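You operate a simulated robot arm through the tools that you are given. There is no shell and no other tool. Be economical: measure what you need, move in short steps, check, and stop when the job is done.

You run a simulated robot arm. Do the job below in one go: nothing can be reset, and whatever is moved stays where it is left.

Task
Fetch the blue cord strap and set it on the green card. Then open the upper small drawer, take the blue thumb screw on the top of the packing desk and put it away in the inside of the upper small drawer and shut the drawer again. Do these in the order given.

It is judged by the outcome, as a careful person would: the job done as asked, and still so three seconds after it is handed in. It fails if anything else is knocked over, pushed out of place, dropped, spilled or broken.

Robot
A 7-joint arm with a two-finger parallel gripper on a trunk, on a base that drives. Base frame: it is fixed to the floor where the robot stands at the start and does not move with it; the origin is under the middle of the robot, x ahead of it, y to its left, z up. Units: m, degrees, N and s.
With the tool pointing down near the work surface it reaches from about 0.5 to 0.94 m from the robot's upright axis, wherever it stands. Its first joint turns from -166.0 to 166.0 degrees. Places, roughly: blue cord strap (6x6x3 cm) [0.5, -0.2, 1.3]; blue thumb screw (3x3x3 cm) [-1.4, 0.9, 0.8]; green card [1.25, 2.25, 1.25]; inside of the upper small drawer [-1.6, 0.8, 0.7]; upper small drawer [-1.5, 0.8, 0.7]. Payload 3.91 kg.
Tool frame: the origin (TCP) lies between the finger pads and is the grasp point; the fingertips stand 0.03 m ahead of it; z points along the fingers, y is the line along which they close. The gripper opens to 0.11 m. The fingers are 0.02 m wide and 0.01 m thick; the gripper's body (0.048 by 0.112 m) begins 0.055 m behind the TCP.
Orientation is that of the tool frame in the base frame, as a unit quaternion [x, y, z, w]. With the fingers straight down and closing along the base's y, the tool's x points along the base's -x, its y along +y and its z along -z.

Tools
- The arm moves only by the tool servo_tool. Its argument "moves" is a list that holds one entry, the list of rows, each a list of 7 numbers: the shift along the tool's x, y, z in units of 300 mm (1.0 is 300 mm), then the turn, a rotation vector about the tool's x, y, z in units of 120 degrees (1.0 is 120 degrees), then the opening, from 0 (shut) to 1 (fully open). In form: [[[dx, dy, dz, wx, wy, wz, grip], ...]]. A call has 1 to 10 rows; each row is the pose to reach, as a shift and turn from the pose commanded when the call began, along the tool's axes at that moment. A call with a number of a shift or a turn outside -1 to 1 is refused whole. A row lasts 0.2 s, in which the tool goes at most 0.05 m and 8.6 degrees; a call with a longer step from one row to the next is refused whole, and so is a gripper value outside its range. A pose out of reach is approached as far as the arm can. The call stops where the force on the tool passes 40 N (or 10 N more than at its start, if that is more) or the arm is blocked; 0.2 s more then pass. Each finger travels about 0.072 m/s and halts on what it meets, pressing with about 23 N; the grip force reading is that of the motor and also rises with nothing between the fingers. The clock runs only during rows and for 0.2 s after the last one: add rows that repeat a pose to give the fingers time. It gives the time, the measured TCP pose, the force on the tool (base axes), the opening and the grip force at its end, in the units of the frame above (readings bear some noise), with the torque about the TCP (base axes, N m) and any sound that the robot's microphone picked up, and new pictures: "show" is both (left out), scene, wrist or none.
- Cameras (640 x 400 px; columns grow to the right, rows downward): "scene" is now at [0.2616, -0.0307, 1.3027]; the picture's right is [-0.26, -0.96, 0.00], its down [-0.40, 0.11, -0.91] and it looks along [0.88, -0.24, -0.41] (base axes); focal length 214 px, centre (320, 200). "wrist" rides on the gripper at [0.072, 0.017, -0.103] in the tool frame; the picture's right is [-0.23, 0.97, 0.00], its down [-0.76, -0.18, -0.62] and it looks along [-0.61, -0.14, 0.78] (tool axes); focal length 222 px, centre (320, 200). There is no depth. A picture from a camera that has moved, and an enlarged one, comes with that camera's place and axes in the base frame and with its lens. The place of the scene camera against the robot may be out by one fixed shift of up to 0.018 m in any direction.
- slide_trunk(by): slides the trunk up (or, below 0, down) by that many m; the arm and the scene camera ride with it, the base frame stays. It gives what a move gives, with no picture.
- steer(legs): drives the robot by 1 to 6 legs, each [ahead, left, turn to the left] in m, m and degrees, along the robot's own axes; the way and the turn of a leg run together, so that a leg with both is an arc; at most 1.5 m and 180 degrees a leg. The arm and the cameras ride along, it lands a little off, and it stops where it bumps. It gives what a move gives, and a new picture of the scene camera.
- head_to(pan, tilt): turns the head with the scene camera to pan (to the left, within 86 degrees either way) and tilt (down, from -29 to 69), counted from straight ahead of the robot. It gives what a move gives, and a new picture of the scene camera.
- zoom(camera, box): a new picture of the part [left, top, right, bottom] of that camera's present view, enlarged. It takes no simulated time.
- finish_job(): hands the job in; it is judged then, once.

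Go step by step. Nothing tells you exact positions but the pictures and the camera data: compare them with the known pose of the tool, close in by small moves and look again before you grip or let go. The budget is 165 turns and 260 pictures, counting those below and the enlarged ones. Unless the task says otherwise, let go and move clear before handing in, and close with one line.

The tools are called after "Call:" as name(argument=value, ...) on one line, values as JSON. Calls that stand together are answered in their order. servo_tool: Moves the arm, as the interface text tells. Its arguments: {"type":"object","properties":{"moves":{"type":"array","items":{"type":"array","items":{"type":"array","items":{"type":"number"}}}},"show":{"type":"string","enum":["both","scene","wrist","none"]}},"required":["moves"]} The other tools are called the same way: slide_trunk (by) slides the trunk up or down; steer (legs) drives the base; head_to (pan, tilt) turns the head that bears the scene camera; zoom (camera, box) takes an enlarged picture of a part of a camera's view; finish_job () hands the job in.

At the start:

```text
time: 0.0
tcp_pos: [0.3709, -0.0368, 1.1481]
tool_rot: [0.047, 0.999, -0.024, -0.005]
wrist_force: [0.6, 0.1, 0.4]
ft_torque: [0.0, 0.0, -0.02]
width: 0.1097
gripper_force: 0.0
trunk travel left (down, up): [-0.457, 0.225]
robot x, y, heading: [-0.0006, 0.0026, 0.1]
head pan, tilt: [-15.3, 24.4]
```

scene: 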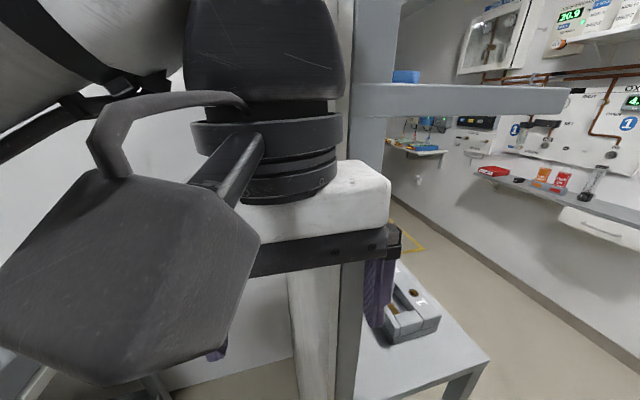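
wrist: 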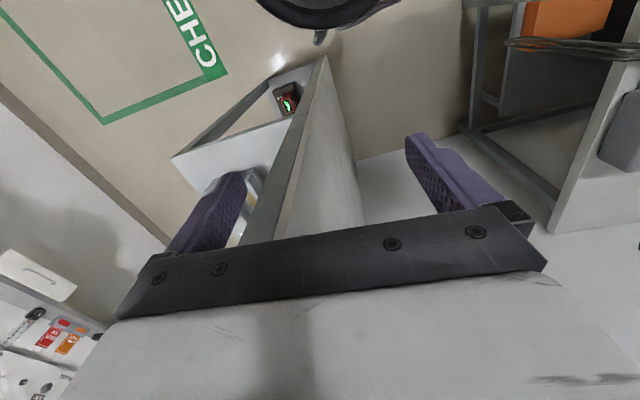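

The blue strap seems to sit on a narrow shelf to the right, near [0.5, -0.2, 1.3]. I'll look at it closely and get a wider overview.

Call:
head_to(pan=-40, tilt=5)

Call:
head_to(pan=60, tilt=15)

```text
time: 0.9
tcp_pos: [0.3717, -0.0373, 1.1493]
tool_rot: [0.05, 0.998, -0.027, -0.006]
wrist_force: [0.3, -0.2, -0.1]
ft_torque: [0.02, -0.02, 0.03]
width: 0.11
gripper_force: 0.0
trunk travel left (down, up): [-0.457, 0.225]
robot x, y, heading: [0.0015, 0.0005, 0.2]
head pan, tilt: [-40.0, 5.0]
camera scene: at [0.243, -0.0653, 1.3341], right [-0.64, -0.77, 0.0], down [-0.07, 0.06, -1.0], along [0.76, -0.64, -0.09], focal length 214 px, centre (320, 200)
```

scene: 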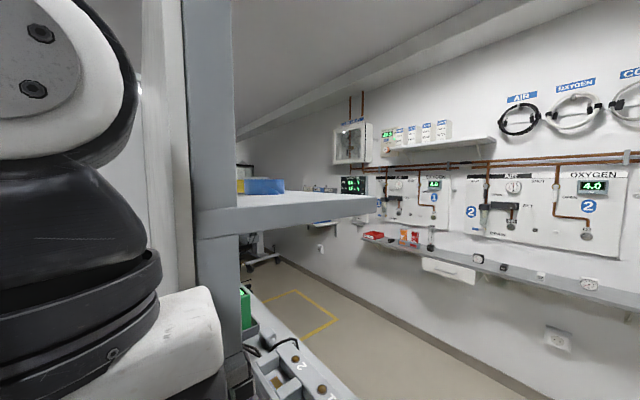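

```text
time: 2.6
tcp_pos: [0.3727, -0.0352, 1.148]
tool_rot: [0.056, 0.998, -0.027, -0.006]
wrist_force: [48.1, 73.3, -52.4]
ft_torque: [-10.08, 0.36, -8.65]
width: 0.11
gripper_force: 0.1
trunk travel left (down, up): [-0.457, 0.225]
robot x, y, heading: [-0.0013, -0.0007, -0.0]
head pan, tilt: [60.0, 15.0]
camera scene: at [0.2424, 0.0558, 1.3191], right [0.66, -0.75, 0.0], down [-0.18, -0.16, -0.97], along [0.72, 0.64, -0.25], focal length 214 px, centre (320, 200)
```

scene: 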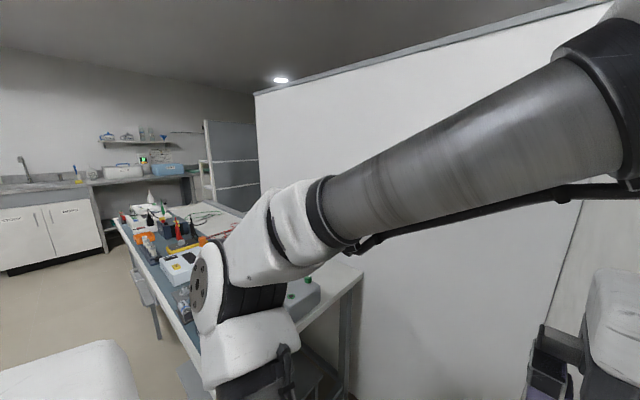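

A large wrist force has appeared, perhaps from the head brushing the arm or the gripper touching the frame. I'll turn the head back and check.

Call:
head_to(pan=-40, tilt=15)

Call:
zoom(camera="wrist", box=[0, 0, 640, 400])

```text
time: 4.4
tcp_pos: [0.3717, -0.0361, 1.1481]
tool_rot: [0.049, 0.998, -0.028, -0.007]
wrist_force: [0.5, 0.9, 0.3]
ft_torque: [0.0, 0.01, 0.01]
width: 0.11
gripper_force: 0.0
trunk travel left (down, up): [-0.457, 0.225]
robot x, y, heading: [-0.0034, 0.0009, -0.3]
head pan, tilt: [-40.0, 15.0]
camera scene: at [0.2442, -0.0663, 1.318], right [-0.64, -0.77, 0.0], down [-0.2, 0.17, -0.97], along [0.74, -0.62, -0.26], focal length 214 px, centre (320, 200)
```

scene: 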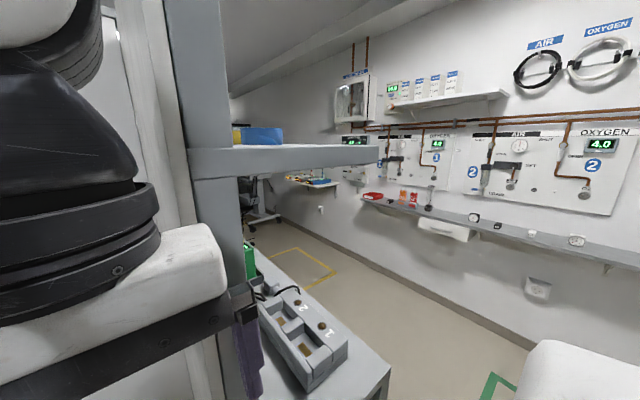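

```text
1.00 times, centred on (320, 200) of wrist (not enlarged: the box is as wide or as high as the picture)
camera zoom: at [0.3017, -0.0066, 1.252], right [0.32, 0.95, -0.06], down [0.75, -0.22, 0.62], along [0.58, -0.24, -0.78], focal length 222 px, centre (320, 200)
```

zoom: 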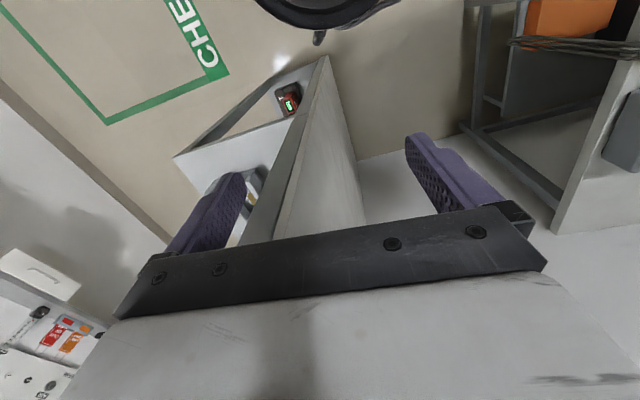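

The force was just the head touching the arm at left pan, so I'll avoid that. The strap lies on a shelf right of a partition post (about x 0.42, y -0.11), so I want to stand further right. I'll check the floor there.

Call:
head_to(pan=-75, tilt=45)

Call:
slide_trunk(by=0.2)

Call:
head_to(pan=-40, tilt=35)

```text
time: 5.4
tcp_pos: [0.3751, -0.0391, 1.1396]
tool_rot: [0.042, 0.999, -0.02, 0.004]
wrist_force: [71.5, -70.6, -185.8]
ft_torque: [0.77, -9.02, 3.73]
width: 0.1102
gripper_force: 0.1
trunk travel left (down, up): [-0.457, 0.225]
robot x, y, heading: [-0.0005, -0.0013, -0.1]
head pan, tilt: [-75.0, 45.0]
camera scene: at [0.2257, -0.0751, 1.2828], right [-0.79, -0.61, 0.0], down [-0.37, 0.48, -0.8], along [0.49, -0.63, -0.6], focal length 214 px, centre (320, 200)
```

scene: 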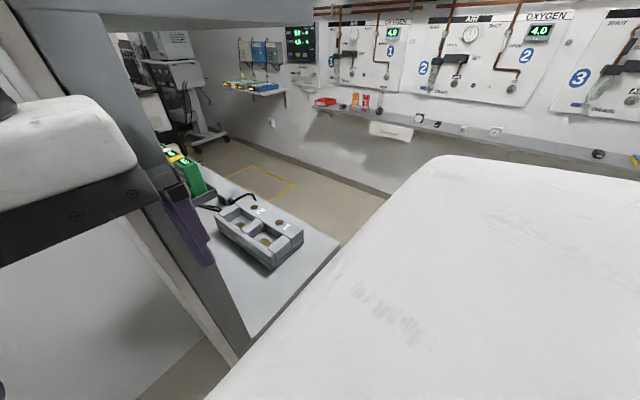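

```text
time: 7.6
tcp_pos: [0.378, -0.0401, 1.3409]
tool_rot: [0.042, 0.999, -0.019, 0.002]
wrist_force: [86.5, -72.3, -169.6]
ft_torque: [1.93, -6.13, 3.58]
width: 0.1099
gripper_force: 0.1
trunk travel left (down, up): [-0.657, 0.025]
robot x, y, heading: [-0.0015, -0.001, -0.0]
head pan, tilt: [-75.0, 45.0]
```

```text
time: 8.6
tcp_pos: [0.3705, -0.0369, 1.3507]
tool_rot: [0.052, 0.998, -0.025, -0.007]
wrist_force: [0.5, -1.0, -0.3]
ft_torque: [0.0, 0.0, -0.02]
width: 0.1102
gripper_force: 0.0
trunk travel left (down, up): [-0.657, 0.025]
robot x, y, heading: [-0.0008, -0.001, -0.1]
head pan, tilt: [-40.0, 35.0]
camera scene: at [0.2401, -0.063, 1.4861], right [-0.64, -0.77, 0.0], down [-0.44, 0.37, -0.82], along [0.63, -0.53, -0.57], focal length 214 px, centre (320, 200)
```

scene: 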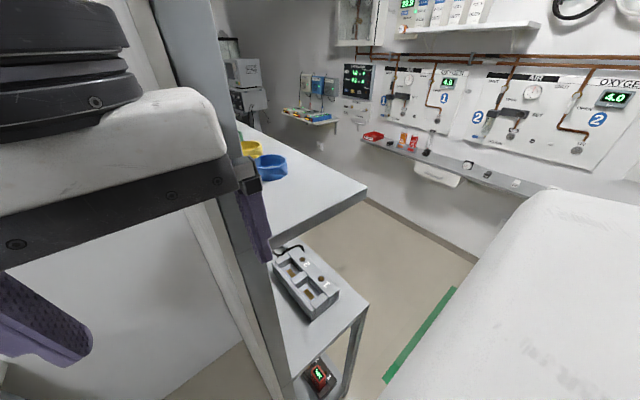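

Now I can see it well: the strap is a blue ring at about [0.54, -0.21, 1.33] on a shelf (front edge x≈0.41, right end y≈-0.31), with a yellow ring just beyond it and the partition post on its left. I'll back off and shift right.

Call:
steer(legs=[[-0.15, 0, 0], [0, -0.35, 0]])

Call:
head_to(pan=-10, tilt=25)

```text
time: 12.9
tcp_pos: [0.2211, -0.3908, 1.3493]
tool_rot: [0.052, 0.998, -0.027, -0.007]
wrist_force: [0.2, 0.2, -0.6]
ft_torque: [0.0, 0.01, -0.01]
width: 0.1103
gripper_force: 0.0
trunk travel left (down, up): [-0.657, 0.025]
robot x, y, heading: [-0.1482, -0.3486, -0.2]
head pan, tilt: [-40.0, 35.0]
camera scene: at [0.0902, -0.4159, 1.486], right [-0.65, -0.76, 0.0], down [-0.44, 0.37, -0.82], along [0.62, -0.53, -0.57], focal length 214 px, centre (320, 200)
```

scene: 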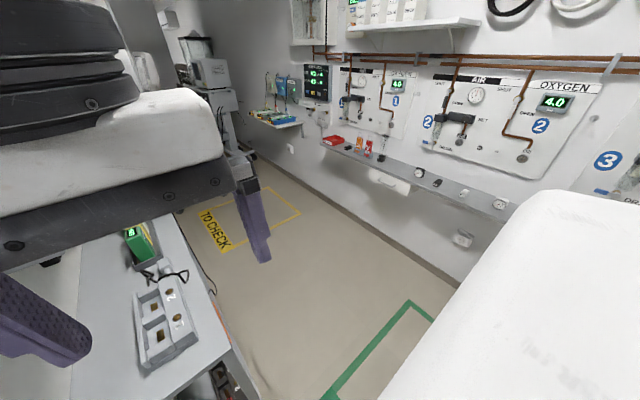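

```text
time: 13.8
tcp_pos: [0.2216, -0.39, 1.3497]
tool_rot: [0.053, 0.998, -0.027, -0.007]
wrist_force: [-1.3, -0.9, 0.1]
ft_torque: [-0.01, -0.01, 0.01]
width: 0.1103
gripper_force: 0.2
trunk travel left (down, up): [-0.657, 0.025]
robot x, y, heading: [-0.1478, -0.3497, -0.4]
head pan, tilt: [-10.0, 25.0]
camera scene: at [0.1137, -0.3751, 1.5017], right [-0.18, -0.98, 0.0], down [-0.42, 0.08, -0.91], along [0.89, -0.16, -0.42], focal length 214 px, centre (320, 200)
```

scene: 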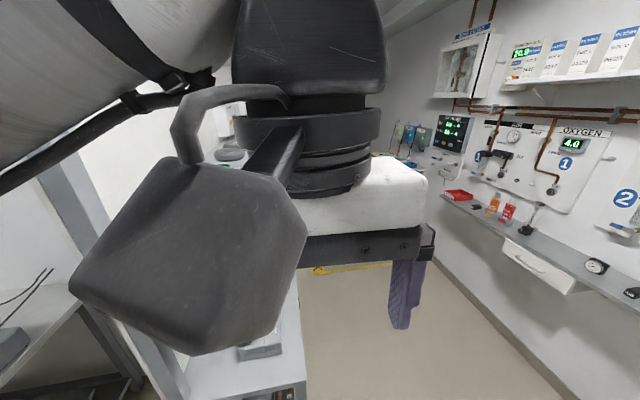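

The arm blocks the head view. I'll raise and extend the hand toward the strap and use the wrist camera.

Call:
servo_tool(moves=[[[0, 0, -0.16, 0, 0, 0, 1], [0, 0, -0.32, 0, 0, 0, 1], [-0.14, 0.08, -0.36, 0, 0, 0, 1], [-0.28, 0.17, -0.36, 0, 0, 0, 1], [-0.42, 0.26, -0.36, 0, 0, 0, 1], [-0.56, 0.343, -0.36, 0, 0, 0, 1], [-0.56, 0.343, -0.36, 0, 0, 0, 1]]])

```text
time: 15.6
tcp_pos: [0.385, -0.2885, 1.3337]
tool_rot: [0.055, 0.994, -0.089, -0.012]
wrist_force: [-0.3, 0.0, 0.4]
ft_torque: [0.01, 0.01, -0.02]
width: 0.1099
gripper_force: 0.0
out of reach, approached as far as the arm can: row 1, 2, 3, 4, 5, 6, 7
trunk travel left (down, up): [-0.657, 0.025]
robot x, y, heading: [-0.1489, -0.3505, -0.2]
head pan, tilt: [-10.0, 25.0]
stopped in row 7: the arm was blocked; the commanded pose is now the measured one
camera scene: at [0.114, -0.3751, 1.5017], right [-0.18, -0.98, 0.0], down [-0.42, 0.08, -0.91], along [0.89, -0.16, -0.42], focal length 214 px, centre (320, 200)
camera wrist: at [0.3174, -0.2465, 1.4341], right [0.33, 0.93, -0.18], down [0.76, -0.15, 0.63], along [0.56, -0.34, -0.75], focal length 222 px, centre (320, 200)
```

scene: 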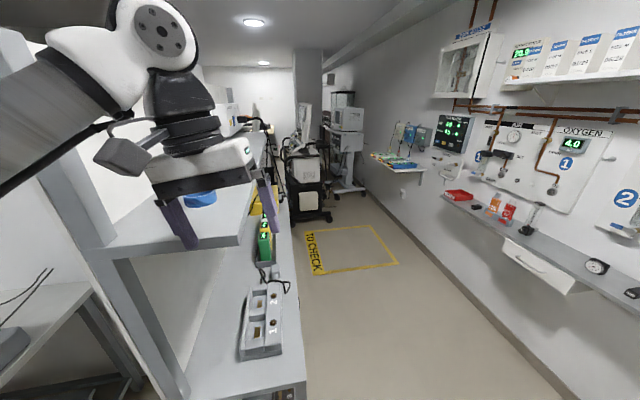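
wrist: 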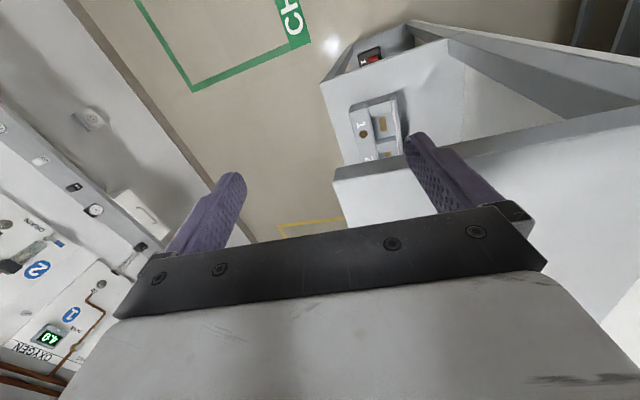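

The hand ended slightly tilted, with its upward motion limited. I'll try lifting straight up and levelling the tilt.

Call:
servo_tool(moves=[[[0, -0.02, -0.1, -0.04, 0, 0, 1], [0, -0.047, -0.2, -0.085, 0, 0, 1], [0, -0.047, -0.262, -0.085, 0, 0, 1], [0, -0.047, -0.262, -0.085, 0, 0, 1]]], show="scene")

```text
time: 16.6
tcp_pos: [0.3843, -0.2802, 1.3165]
tool_rot: [0.07, 0.996, -0.06, -0.014]
wrist_force: [0.3, -0.1, 0.4]
ft_torque: [-0.02, 0.02, -0.01]
width: 0.1098
gripper_force: 0.1
out of reach, approached as far as the arm can: row 1, 2, 3, 4
trunk travel left (down, up): [-0.657, 0.025]
robot x, y, heading: [-0.1513, -0.3494, -0.4]
head pan, tilt: [-10.0, 25.0]
camera scene: at [0.1137, -0.3753, 1.5017], right [-0.18, -0.98, 0.0], down [-0.42, 0.08, -0.91], along [0.89, -0.16, -0.42], focal length 214 px, centre (320, 200)
```

scene: 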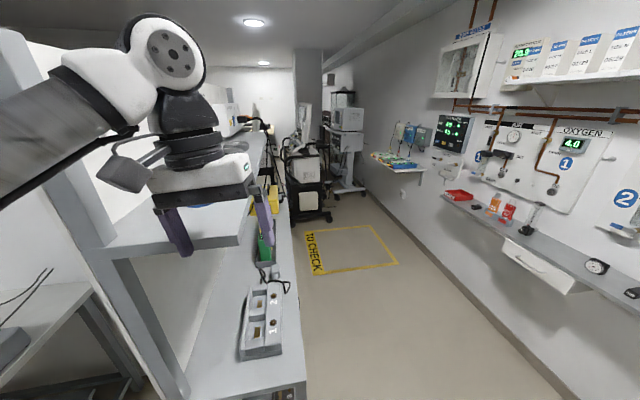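

Top-down reach ends near z≈1.33 here, so I'll approach the strap with the tool pitched 45° forward. First back off from the shelf edge, then pitch.

Call:
servo_tool(moves=[[[0.12, -0.05, 0, 0, 0, 0, 1], [0.21, -0.1, -0.05, -0.018, -0.056, -0.023, 1], [0.21, -0.1, -0.1, -0.037, -0.111, -0.046, 1], [0.21, -0.1, -0.1, -0.055, -0.167, -0.069, 1], [0.21, -0.1, -0.1, -0.073, -0.223, -0.091, 1], [0.21, -0.1, -0.1, -0.091, -0.279, -0.114, 1], [0.21, -0.1, -0.1, -0.11, -0.334, -0.137, 1], [0.21, -0.1, -0.1, -0.128, -0.39, -0.16, 1], [0.21, -0.1, -0.1, -0.128, -0.39, -0.16, 1]]])

```text
time: 17.2
tcp_pos: [0.3317, -0.3431, 1.3365]
tool_rot: [0.134, 0.99, -0.031, 0.023]
wrist_force: [0.5, 0.0, -0.3]
ft_torque: [0.01, 0.03, 0.02]
width: 0.1101
gripper_force: 0.0
trunk travel left (down, up): [-0.657, 0.025]
robot x, y, heading: [-0.1483, -0.3517, -0.2]
head pan, tilt: [-10.0, 25.0]
stopped in row 2: the arm was blocked; the commanded pose is now the measured one
camera scene: at [0.1138, -0.375, 1.5017], right [-0.18, -0.98, 0.0], down [-0.42, 0.08, -0.91], along [0.89, -0.16, -0.42], focal length 214 px, centre (320, 200)
camera wrist: at [0.262, -0.2996, 1.4344], right [0.48, 0.88, -0.04], down [0.66, -0.33, 0.67], along [0.58, -0.35, -0.74], focal length 222 px, centre (320, 200)
```

scene: 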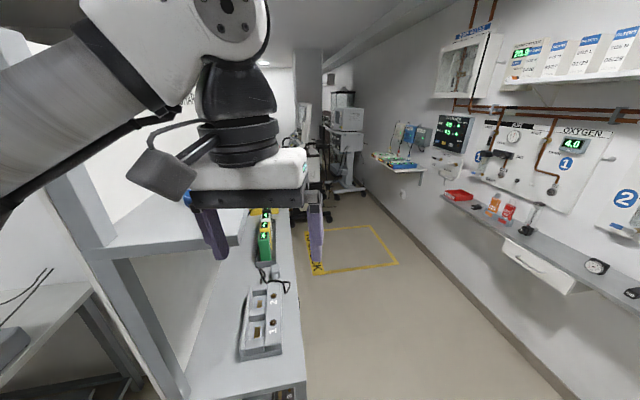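
wrist: 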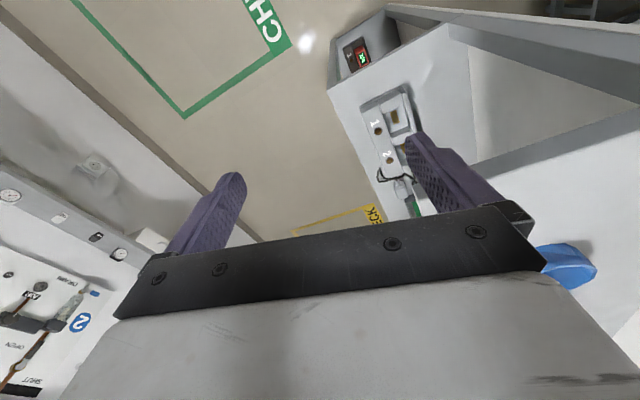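

The arm reported blocked with no force, possibly due to a joint limit. I'll try the forward pitch alone.

Call:
servo_tool(moves=[[[0, 0, 0, 0, -0.05, 0, 1], [0, 0, 0, 0, -0.1, 0, 1], [0, 0, 0, 0, -0.15, 0, 1], [0, 0, 0, 0, -0.2, 0, 1], [0, 0, 0, 0, -0.2, 0, 1]]])

```text
time: 18.4
tcp_pos: [0.3315, -0.3423, 1.3368]
tool_rot: [0.123, 0.964, -0.056, 0.229]
wrist_force: [0.0, -1.3, 0.0]
ft_torque: [0.02, 0.0, -0.03]
width: 0.11
gripper_force: 0.1
trunk travel left (down, up): [-0.657, 0.025]
robot x, y, heading: [-0.153, -0.3479, -0.6]
head pan, tilt: [-10.0, 25.0]
camera scene: at [0.1137, -0.3753, 1.5018], right [-0.18, -0.98, 0.0], down [-0.42, 0.08, -0.91], along [0.89, -0.16, -0.42], focal length 214 px, centre (320, 200)
camera wrist: at [0.2279, -0.2938, 1.3949], right [0.45, 0.89, 0.06], down [0.34, -0.23, 0.91], along [0.82, -0.39, -0.41], focal length 222 px, centre (320, 200)
```

scene: 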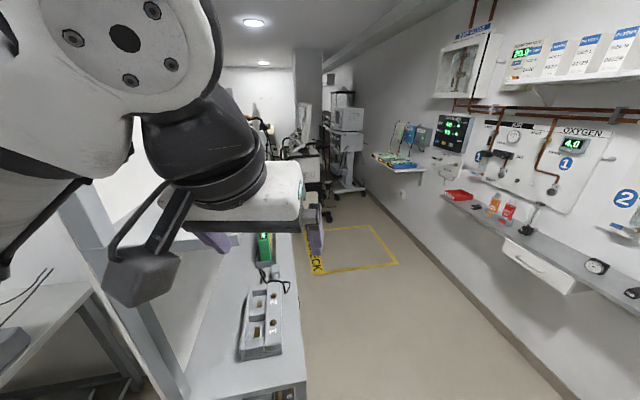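
wrist: 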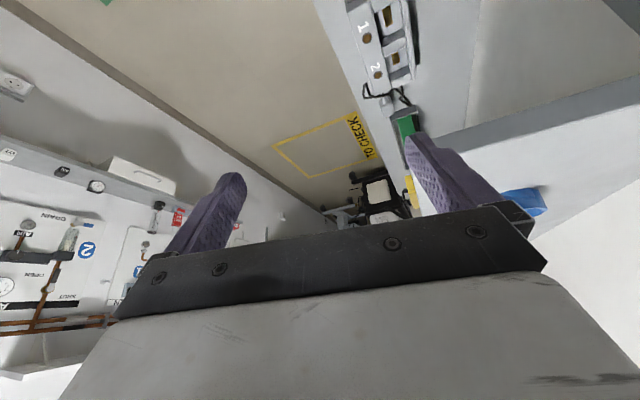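

Pitching works. Next: continue to 45° with a slight left heading, while rising to about [0.37, -0.32, 1.40].

Call:
servo_tool(moves=[[[-0.06, 0.03, -0.05, 0, 0, 0, 1], [-0.12, 0.05, -0.09, -0.034, -0.03, -0.038, 1], [-0.197, 0.088, -0.14, -0.067, -0.06, -0.076, 1], [-0.197, 0.088, -0.14, -0.1, -0.09, -0.114, 1], [-0.197, 0.088, -0.14, -0.134, -0.121, -0.152, 1], [-0.197, 0.088, -0.14, -0.168, -0.152, -0.191, 1], [-0.197, 0.088, -0.14, -0.168, -0.152, -0.191, 1]]])

```text
time: 20.0
tcp_pos: [0.3743, -0.3214, 1.3976]
tool_rot: [-0.118, 0.918, 0.039, 0.378]
wrist_force: [0.3, 0.4, -0.5]
ft_torque: [0.03, 0.0, -0.02]
width: 0.11
gripper_force: 0.0
trunk travel left (down, up): [-0.657, 0.025]
robot x, y, heading: [-0.1476, -0.3513, -0.4]
head pan, tilt: [-10.0, 25.0]
camera scene: at [0.1136, -0.3752, 1.5018], right [-0.18, -0.98, 0.0], down [-0.42, 0.08, -0.91], along [0.89, -0.16, -0.42], focal length 214 px, centre (320, 200)
camera wrist: at [0.2479, -0.3359, 1.4204], right [-0.08, 0.99, 0.14], down [0.14, -0.13, 0.98], along [0.99, 0.1, -0.13], focal length 222 px, centre (320, 200)
```

scene: 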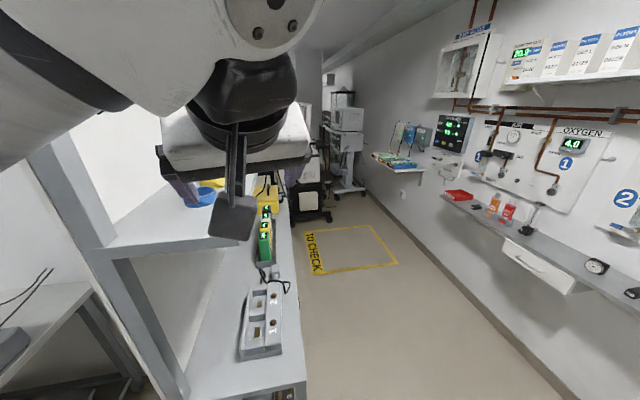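
wrist: 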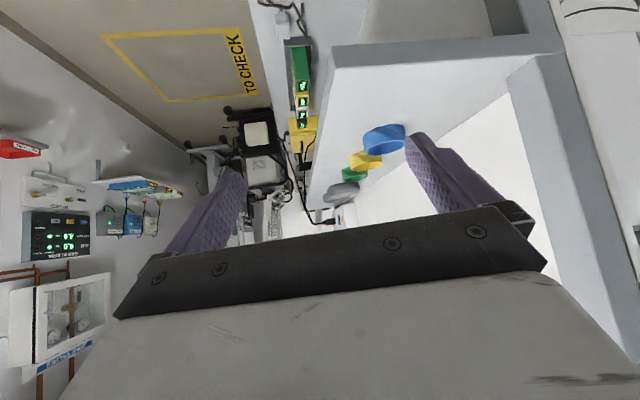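

The wrist view now shows the blue ring well, with yellow, green and grey rings beyond it. I'll move closer at the same height and look again.

Call:
servo_tool(moves=[[[-0.073, 0.055, 0.07, 0, 0, 0, 1], [-0.146, 0.11, 0.14, 0, 0, 0, 1], [-0.218, 0.164, 0.211, 0, 0, 0, 1], [-0.218, 0.164, 0.211, 0, 0, 0, 1]]])

```text
time: 21.0
tcp_pos: [0.4469, -0.2498, 1.4017]
tool_rot: [-0.12, 0.916, 0.05, 0.38]
wrist_force: [-0.2, 0.2, -0.2]
ft_torque: [0.0, 0.03, 0.02]
width: 0.1101
gripper_force: 0.1
trunk travel left (down, up): [-0.657, 0.025]
robot x, y, heading: [-0.1468, -0.3539, -0.2]
head pan, tilt: [-10.0, 25.0]
camera scene: at [0.1135, -0.3755, 1.5018], right [-0.18, -0.98, 0.0], down [-0.42, 0.08, -0.91], along [0.89, -0.16, -0.42], focal length 214 px, centre (320, 200)
camera wrist: at [0.3204, -0.2672, 1.4227], right [-0.1, 0.98, 0.16], down [0.14, -0.15, 0.98], along [0.99, 0.12, -0.12], focal length 222 px, centre (320, 200)
```

scene: 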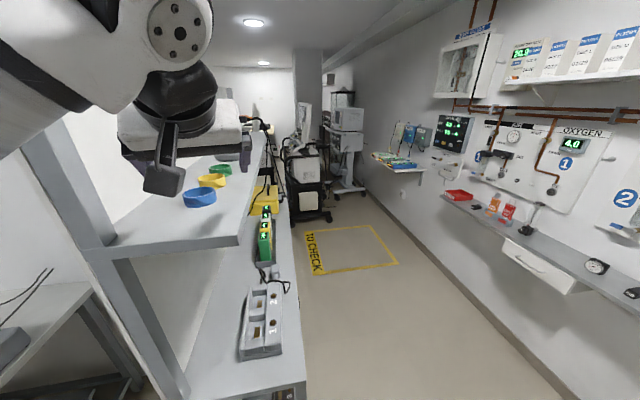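
wrist: 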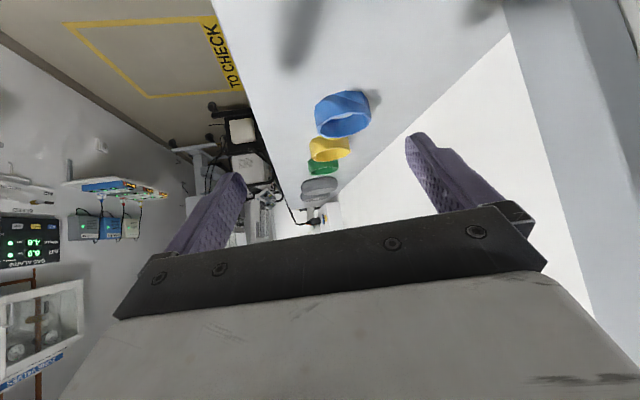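

By triangulation the ring is centred at [0.537, -0.203, 1.31], the shelf top is about 1.295 and the wall is at y≈-0.07, so there's room. I'll move above it.

Call:
servo_tool(moves=[[[-0.05, 0.025, 0.08, 0, 0, 0, 1], [-0.1, 0.05, 0.16, 0, 0, 0, 1], [-0.149, 0.074, 0.244, 0, 0, 0, 1], [-0.149, 0.074, 0.244, 0, 0, 0, 1]]])

```text
time: 22.0
tcp_pos: [0.5218, -0.2081, 1.3824]
tool_rot: [-0.12, 0.916, 0.05, 0.38]
wrist_force: [-0.2, 0.8, 0.3]
ft_torque: [0.02, 0.0, 0.01]
width: 0.11
gripper_force: 0.0
trunk travel left (down, up): [-0.657, 0.025]
robot x, y, heading: [-0.1519, -0.351, -0.2]
head pan, tilt: [-10.0, 25.0]
camera scene: at [0.1134, -0.3754, 1.5018], right [-0.18, -0.98, 0.0], down [-0.42, 0.08, -0.91], along [0.89, -0.16, -0.42], focal length 214 px, centre (320, 200)
camera wrist: at [0.3957, -0.2234, 1.4034], right [-0.1, 0.98, 0.16], down [0.14, -0.15, 0.98], along [0.99, 0.12, -0.12], focal length 222 px, centre (320, 200)
```

scene: 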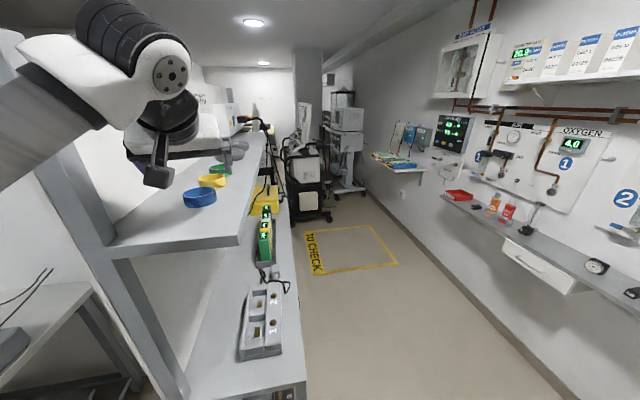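
wrist: 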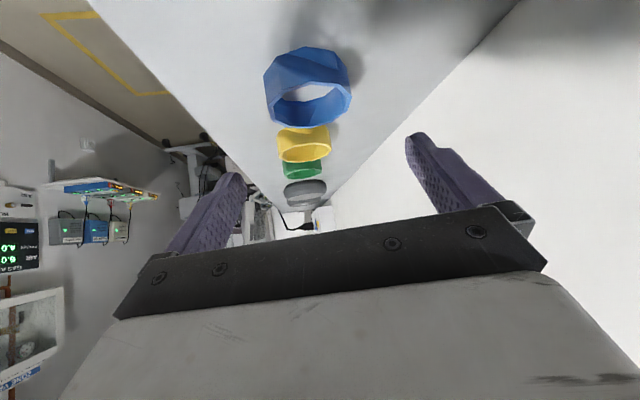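

The position agrees (ring at about [0.533, -0.202]). I'll descend so the fingers straddle it, watching the force.

Call:
servo_tool(moves=[[[0.05, 0.005, 0.05, 0, 0, 0, 1], [0.09, 0.01, 0.092, 0, 0, 0, 1], [0.123, 0.01, 0.126, 0, 0, 0, 1], [0.123, 0.01, 0.126, 0, 0, 0, 1]]])

```text
time: 23.0
tcp_pos: [0.5209, -0.2045, 1.3293]
tool_rot: [-0.121, 0.915, 0.05, 0.38]
wrist_force: [-0.5, 0.8, -0.5]
ft_torque: [-0.02, 0.0, 0.0]
width: 0.1099
gripper_force: 0.0
trunk travel left (down, up): [-0.657, 0.025]
robot x, y, heading: [-0.1498, -0.3535, -0.4]
head pan, tilt: [-10.0, 25.0]
camera scene: at [0.1137, -0.3753, 1.5018], right [-0.18, -0.98, 0.0], down [-0.42, 0.08, -0.91], along [0.89, -0.16, -0.42], focal length 214 px, centre (320, 200)
camera wrist: at [0.395, -0.221, 1.3502], right [-0.1, 0.98, 0.16], down [0.14, -0.15, 0.98], along [0.99, 0.12, -0.12], focal length 222 px, centre (320, 200)
```

scene: 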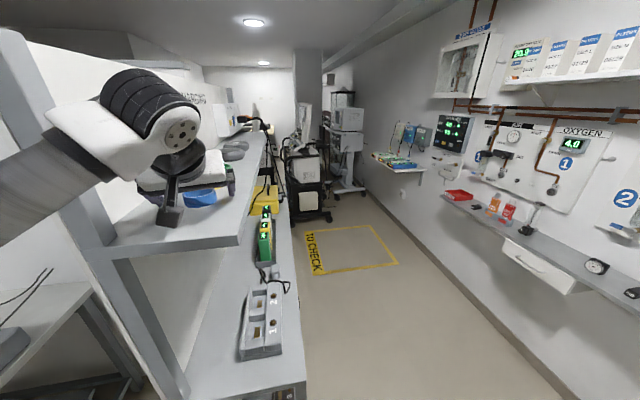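
wrist: 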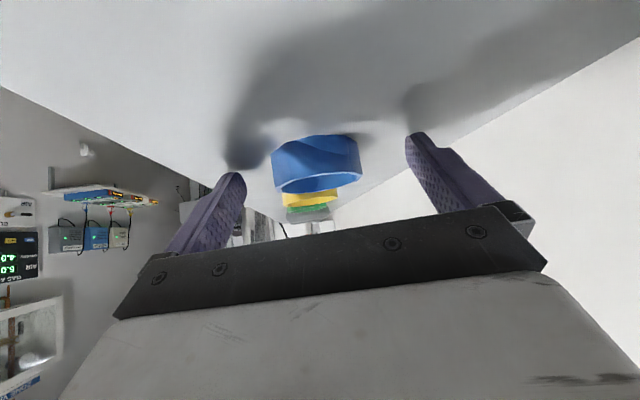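

The ring is between the fingers. Closing now.

Call:
servo_tool(moves=[[[0, 0, 0, 0, 0, 0, 0.7], [0, 0, 0, 0, 0, 0, 0.4], [0, 0, 0, 0, 0, 0, 0.2], [0, 0, 0, 0, 0, 0, 0.2], [0, 0, 0, 0, 0, 0, 0.2]]], show="wrist")

```text
time: 24.2
tcp_pos: [0.5186, -0.2053, 1.3287]
tool_rot: [-0.12, 0.916, 0.049, 0.38]
wrist_force: [-0.1, 0.3, -0.1]
ft_torque: [0.02, -0.02, -0.01]
width: 0.0564
gripper_force: 22.6
trunk travel left (down, up): [-0.657, 0.025]
robot x, y, heading: [-0.1511, -0.3541, -0.6]
head pan, tilt: [-10.0, 25.0]
camera wrist: at [0.395, -0.221, 1.3504], right [-0.1, 0.98, 0.16], down [0.14, -0.15, 0.98], along [0.99, 0.12, -0.12], focal length 222 px, centre (320, 200)
```

wrist: 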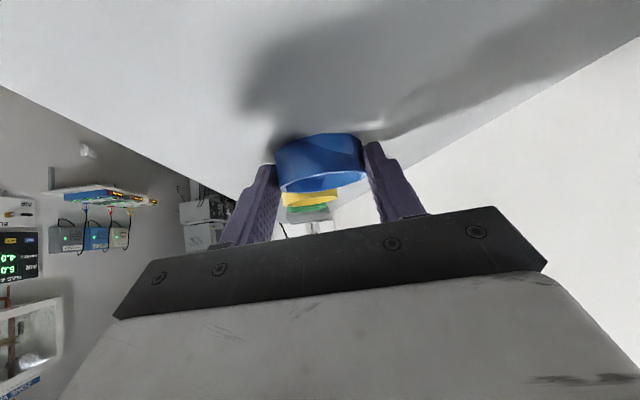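

Gripped (width 0.056, force 22.6 N). Lifting and backing out.

Call:
servo_tool(moves=[[[-0.06, 0, -0.06, 0, 0, 0, 0.2], [-0.12, 0, -0.12, 0, 0, 0, 0.2], [-0.189, 0, -0.189, 0, 0, 0, 0.2], [-0.11, -0.04, -0.27, 0, 0, 0, 0.2], [-0.03, -0.08, -0.35, 0, 0, 0, 0.2], [0.05, -0.115, -0.43, 0, 0, 0, 0.2], [0.133, -0.154, -0.51, 0, 0, 0, 0.2], [0.133, -0.154, -0.51, 0, 0, 0, 0.2]]])

```text
time: 25.6
tcp_pos: [0.4482, -0.3044, 1.3991]
tool_rot: [-0.058, 0.926, -0.005, 0.372]
wrist_force: [-0.6, -0.7, 0.1]
ft_torque: [-0.01, 0.0, -0.02]
width: 0.0565
gripper_force: 23.2
trunk travel left (down, up): [-0.657, 0.025]
robot x, y, heading: [-0.1493, -0.3514, -0.4]
head pan, tilt: [-10.0, 25.0]
stopped in row 7: the arm was blocked; the commanded pose is now the measured one
camera scene: at [0.1138, -0.3753, 1.5017], right [-0.18, -0.98, 0.0], down [-0.42, 0.08, -0.91], along [0.89, -0.16, -0.42], focal length 214 px, centre (320, 200)
camera wrist: at [0.3226, -0.2994, 1.4229], right [0.07, 0.99, 0.1], down [0.13, -0.11, 0.98], along [0.99, -0.05, -0.14], focal length 222 px, centre (320, 200)
```

scene: 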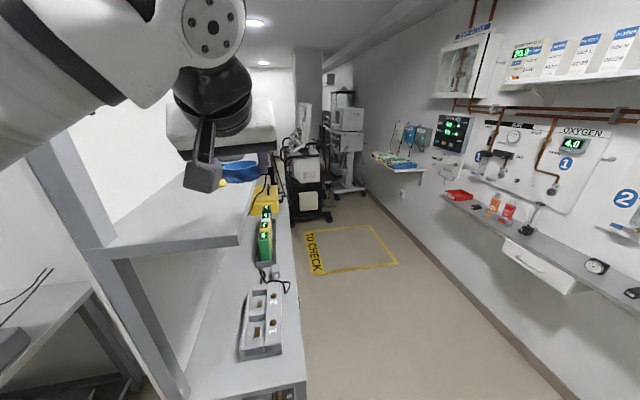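
wrist: 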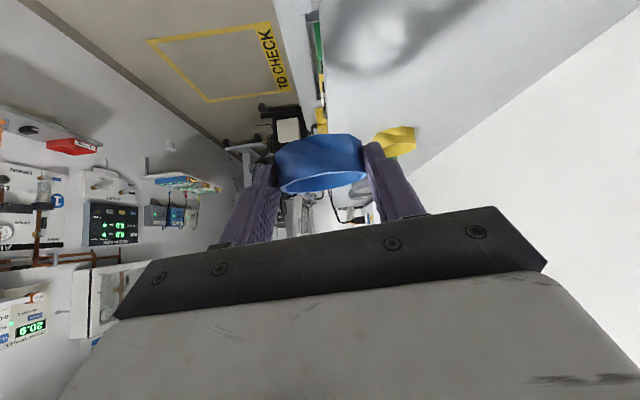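

The strap is held. I'll back away from the shelf, retract, and turn left to survey toward the green card.

Call:
steer(legs=[[-0.45, 0, 0]])

Call:
head_to(pan=20, tilt=15)

```text
time: 28.3
tcp_pos: [-0.0007, -0.3025, 1.4009]
tool_rot: [-0.059, 0.926, -0.006, 0.373]
wrist_force: [-0.6, -0.1, -0.4]
ft_torque: [0.02, -0.01, -0.03]
width: 0.0568
gripper_force: 22.8
trunk travel left (down, up): [-0.657, 0.025]
robot x, y, heading: [-0.6018, -0.3522, -0.3]
head pan, tilt: [-10.0, 25.0]
camera scene: at [-0.3353, -0.3729, 1.5019], right [-0.18, -0.98, 0.0], down [-0.42, 0.07, -0.91], along [0.89, -0.16, -0.42], focal length 214 px, centre (320, 200)
```

scene: 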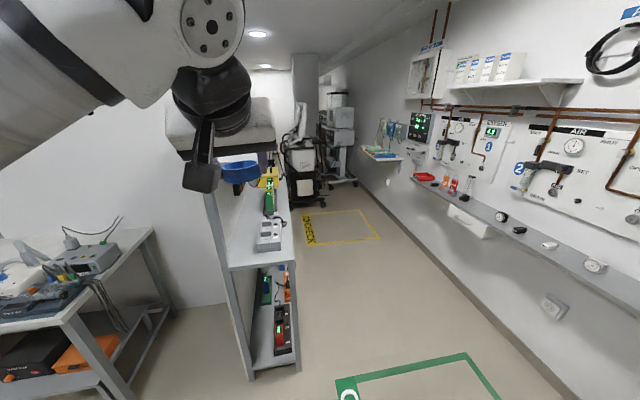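

```text
time: 29.3
tcp_pos: [-0.0003, -0.3007, 1.3989]
tool_rot: [-0.059, 0.926, -0.007, 0.373]
wrist_force: [-0.1, -0.2, -0.5]
ft_torque: [-0.02, 0.0, 0.0]
width: 0.0569
gripper_force: 22.5
trunk travel left (down, up): [-0.657, 0.025]
robot x, y, heading: [-0.5943, -0.3478, 0.1]
head pan, tilt: [20.0, 15.0]
camera scene: at [-0.3375, -0.325, 1.518], right [0.34, -0.94, 0.0], down [-0.24, -0.09, -0.97], along [0.91, 0.33, -0.26], focal length 214 px, centre (320, 200)
```

scene: 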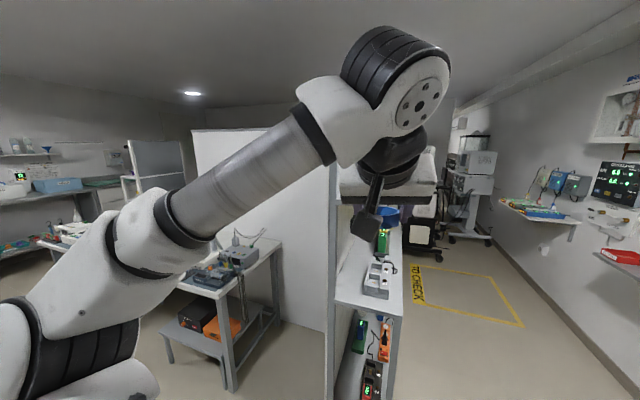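

Space here is open. I'll turn left to survey the card area.

Call:
steer(legs=[[0, 0, 60]])

Call:
head_to(pan=-35, tilt=12)

```text
time: 32.4
tcp_pos: [-0.3478, 0.1946, 1.3989]
tool_rot: [-0.518, 0.77, 0.182, 0.325]
wrist_force: [0.2, -1.4, -0.4]
ft_torque: [0.01, -0.02, 0.01]
width: 0.0566
gripper_force: 23.2
trunk travel left (down, up): [-0.657, 0.025]
robot x, y, heading: [-0.5996, -0.3495, 60.4]
head pan, tilt: [20.0, 15.0]
camera scene: at [-0.4961, -0.1161, 1.518], right [0.99, -0.17, 0.0], down [-0.04, -0.26, -0.97], along [0.16, 0.95, -0.26], focal length 214 px, centre (320, 200)
```

scene: 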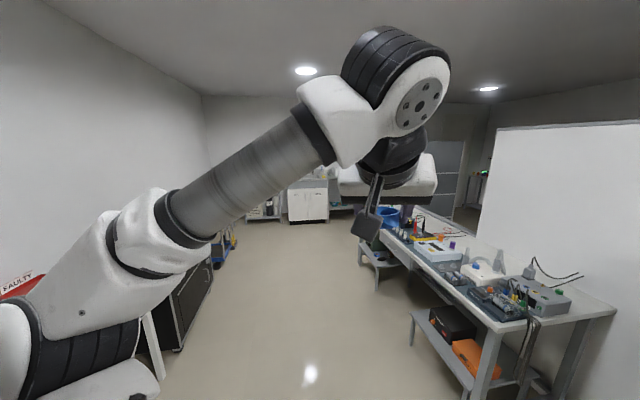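

```text
time: 33.7
tcp_pos: [-0.3474, 0.1946, 1.3998]
tool_rot: [-0.518, 0.77, 0.181, 0.325]
wrist_force: [0.4, -0.1, 0.4]
ft_torque: [0.01, 0.01, 0.0]
width: 0.0567
gripper_force: 22.6
trunk travel left (down, up): [-0.657, 0.025]
robot x, y, heading: [-0.5987, -0.3518, 60.5]
head pan, tilt: [-35.0, 12.0]
camera scene: at [-0.4273, -0.1681, 1.5229], right [0.43, -0.9, 0.0], down [-0.19, -0.09, -0.98], along [0.88, 0.42, -0.21], focal length 214 px, centre (320, 200)
```

scene: 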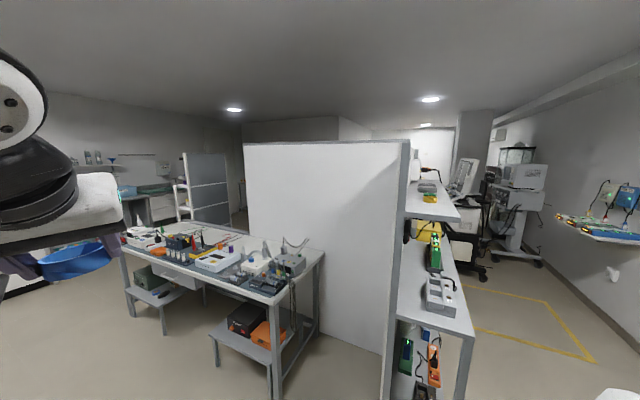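

Good overview; the rack at left of the picture should bear the green card. Zooming in.

Call:
zoom(camera="scene", box=[110, 120, 270, 220])

```text
4.00 times, centred on (190, 170) of scene
camera zoom: at [-0.4273, -0.1681, 1.5229], right [0.43, -0.9, 0.0], down [-0.19, -0.09, -0.98], along [0.88, 0.42, -0.21], focal length 858 px, centre (840, 320)
```

zoom: 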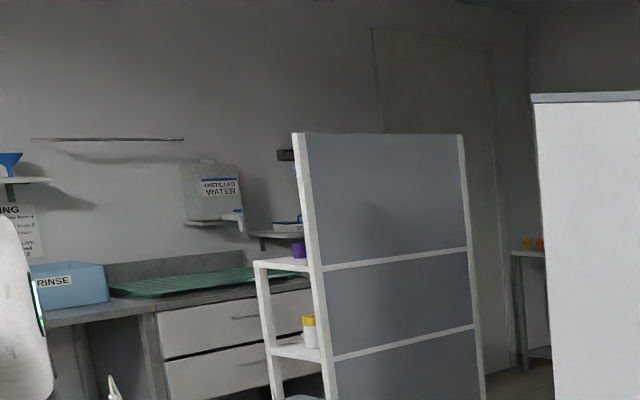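

The white shelf unit beside the grey panel likely holds the card. The aisle at x≈-0.4 is clear, so I'll drive along it and look from nearer.

Call:
steer(legs=[[0, 0, 30], [1.4, -0.1, 0]])

Call:
head_to(pan=-45, tilt=15)

```text
time: 42.2
tcp_pos: [-0.5633, 1.6573, 1.3987]
tool_rot: [0.701, -0.608, -0.26, -0.266]
wrist_force: [0.9, 0.5, 0.1]
ft_torque: [0.03, 0.01, -0.01]
width: 0.0564
gripper_force: 23.2
trunk travel left (down, up): [-0.657, 0.025]
robot x, y, heading: [-0.5088, 1.0584, 90.4]
head pan, tilt: [-35.0, 12.0]
camera scene: at [-0.4535, 1.3005, 1.5228], right [0.83, -0.56, 0.0], down [-0.12, -0.17, -0.98], along [0.55, 0.81, -0.21], focal length 214 px, centre (320, 200)
```

scene: 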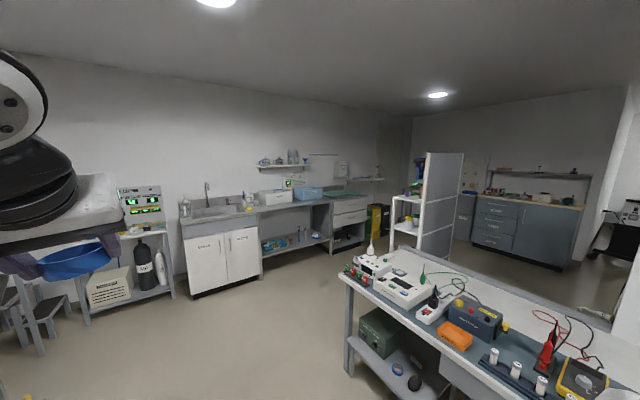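

```text
time: 42.9
tcp_pos: [-0.5647, 1.6562, 1.4]
tool_rot: [0.701, -0.609, -0.259, -0.267]
wrist_force: [0.0, 0.3, 0.0]
ft_torque: [0.0, 0.02, 0.01]
width: 0.0565
gripper_force: 23.0
trunk travel left (down, up): [-0.657, 0.025]
robot x, y, heading: [-0.5083, 1.0618, 90.6]
head pan, tilt: [-45.0, 15.0]
camera scene: at [-0.4408, 1.2901, 1.518], right [0.71, -0.7, 0.0], down [-0.18, -0.18, -0.97], along [0.68, 0.69, -0.26], focal length 214 px, centre (320, 200)
```

scene: 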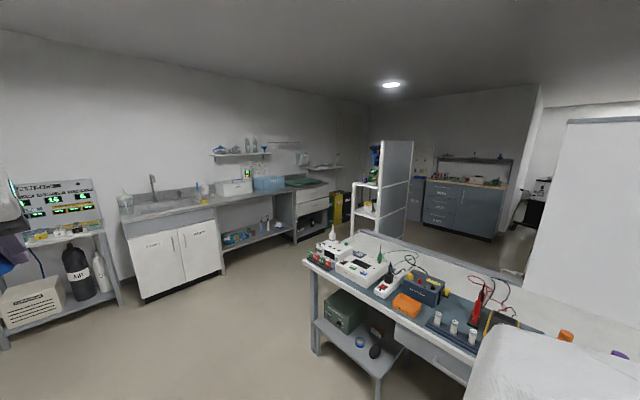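

Call:
zoom(camera="scene", box=[320, 130, 448, 210])

```text
5.00 times, centred on (384, 170) of scene
camera zoom: at [-0.4408, 1.2901, 1.518], right [0.71, -0.7, 0.0], down [-0.18, -0.18, -0.97], along [0.68, 0.69, -0.26], focal length 1072 px, centre (0, 350)
```

zoom: 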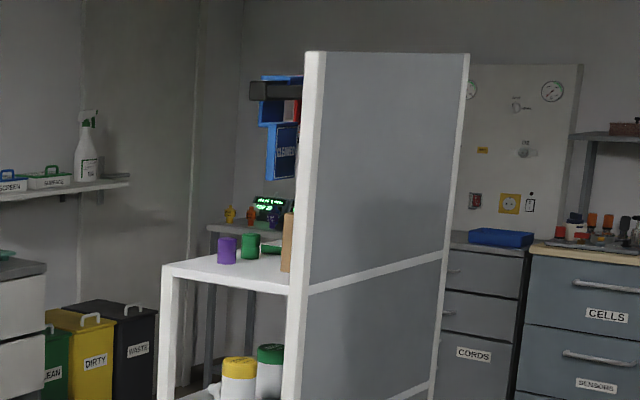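

The shelf (top ≈1.2) is on the panel's +y side with cylinders and a brown item near its front end and the green card behind them. Approaching from the +y side looks best; driving round the table end.

Call:
steer(legs=[[1.45, 0, 0], [0, 0, -90]])

Call:
head_to(pan=-20, tilt=15)

```text
time: 54.0
tcp_pos: [0.0751, 2.5783, 1.3984]
tool_rot: [-0.072, 0.926, -0.002, 0.372]
wrist_force: [-0.1, -0.2, 0.5]
ft_torque: [0.01, 0.01, 0.0]
width: 0.0564
gripper_force: 23.1
trunk travel left (down, up): [-0.657, 0.025]
robot x, y, heading: [-0.5197, 2.5129, 1.5]
head pan, tilt: [-45.0, 15.0]
camera scene: at [-0.2803, 2.4467, 1.518], right [-0.69, -0.72, 0.0], down [-0.19, 0.18, -0.97], along [0.7, -0.67, -0.26], focal length 214 px, centre (320, 200)
```

scene: 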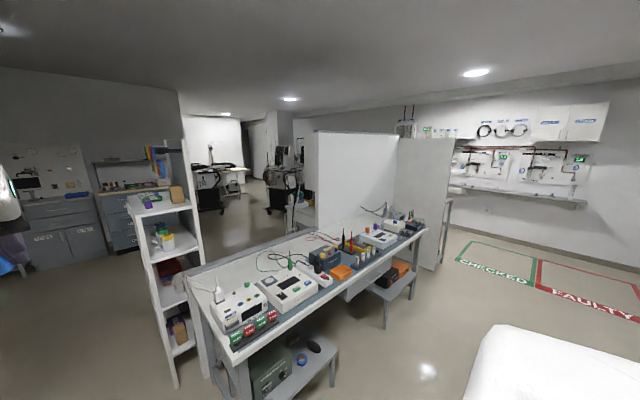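

```text
time: 54.9
tcp_pos: [0.0757, 2.5777, 1.3995]
tool_rot: [-0.072, 0.925, -0.003, 0.373]
wrist_force: [-0.3, 0.4, 0.4]
ft_torque: [0.0, -0.02, -0.03]
width: 0.0563
gripper_force: 22.4
trunk travel left (down, up): [-0.657, 0.025]
robot x, y, heading: [-0.5227, 2.5148, 1.4]
head pan, tilt: [-20.0, 15.0]
camera scene: at [-0.2595, 2.4813, 1.518], right [-0.32, -0.95, 0.0], down [-0.25, 0.08, -0.97], along [0.92, -0.31, -0.26], focal length 214 px, centre (320, 200)
```

scene: 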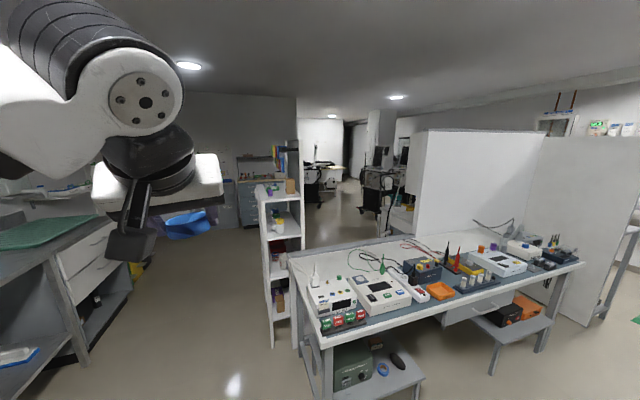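

Call:
zoom(camera="scene", box=[228, 140, 324, 200])

```text
6.67 times, centred on (276, 170) of scene
camera zoom: at [-0.2595, 2.4813, 1.518], right [-0.32, -0.95, 0.0], down [-0.25, 0.08, -0.97], along [0.92, -0.31, -0.26], focal length 1430 px, centre (613, 400)
```

zoom: 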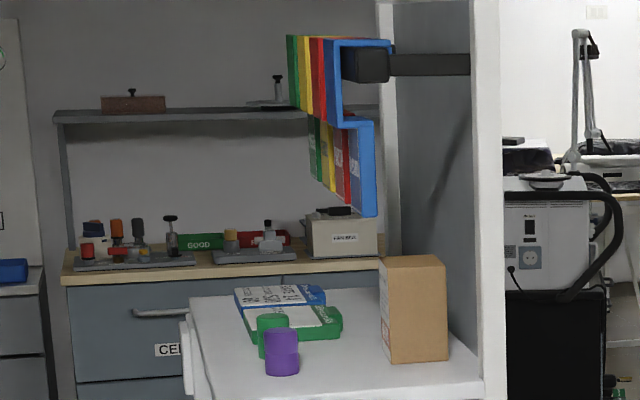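

The card lies at roughly x≈1.28, y≈2.3, with a purple and a green cylinder and a box near it, and hanging files above. I'll move around to view from the open side.

Call:
steer(legs=[[0, 0.4, 0], [0.9, 0, 0]])

Call:
head_to(pan=-45, tilt=15)

Call:
zoom(camera="scene", box=[200, 80, 440, 230])

```text
time: 62.9
tcp_pos: [0.9633, 2.9985, 1.3992]
tool_rot: [-0.071, 0.925, -0.002, 0.372]
wrist_force: [0.6, 0.1, -0.2]
ft_torque: [-0.02, 0.0, -0.01]
width: 0.0561
gripper_force: 22.9
trunk travel left (down, up): [-0.657, 0.025]
robot x, y, heading: [0.3702, 2.9319, 1.6]
head pan, tilt: [-20.0, 15.0]
camera scene: at [0.6288, 2.9023, 1.5179], right [-0.32, -0.95, 0.0], down [-0.25, 0.08, -0.97], along [0.92, -0.31, -0.26], focal length 214 px, centre (320, 200)
```

scene: 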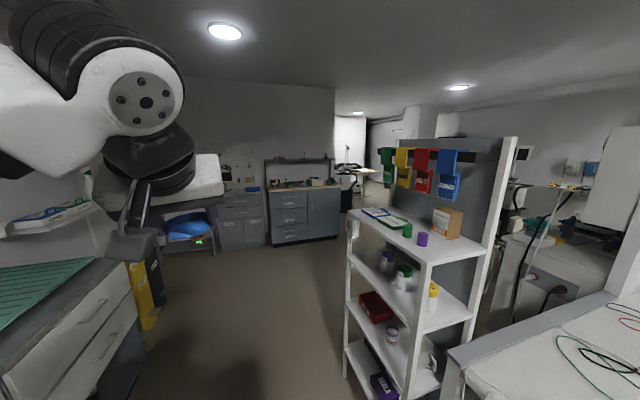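

```text
time: 63.8
tcp_pos: [0.9638, 2.9987, 1.3984]
tool_rot: [-0.071, 0.926, -0.002, 0.372]
wrist_force: [0.6, 0.7, -0.1]
ft_torque: [-0.01, 0.02, 0.02]
width: 0.0562
gripper_force: 22.7
trunk travel left (down, up): [-0.657, 0.025]
robot x, y, heading: [0.3652, 2.9325, 1.2]
head pan, tilt: [-45.0, 15.0]
camera scene: at [0.6076, 2.8677, 1.518], right [-0.69, -0.72, 0.0], down [-0.19, 0.18, -0.97], along [0.7, -0.67, -0.26], focal length 214 px, centre (320, 200)
```

scene: 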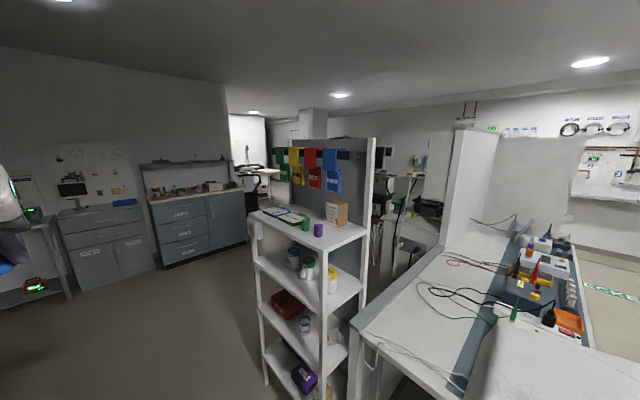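

```text
2.67 times, centred on (320, 155) of scene
camera zoom: at [0.6076, 2.8677, 1.518], right [-0.69, -0.72, 0.0], down [-0.19, 0.18, -0.97], along [0.7, -0.67, -0.26], focal length 572 px, centre (320, 320)
```

zoom: 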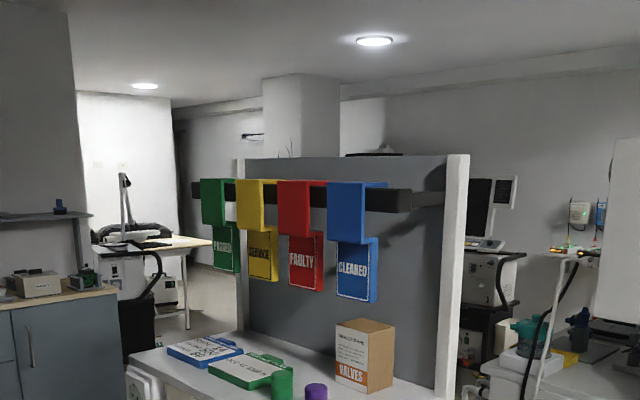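

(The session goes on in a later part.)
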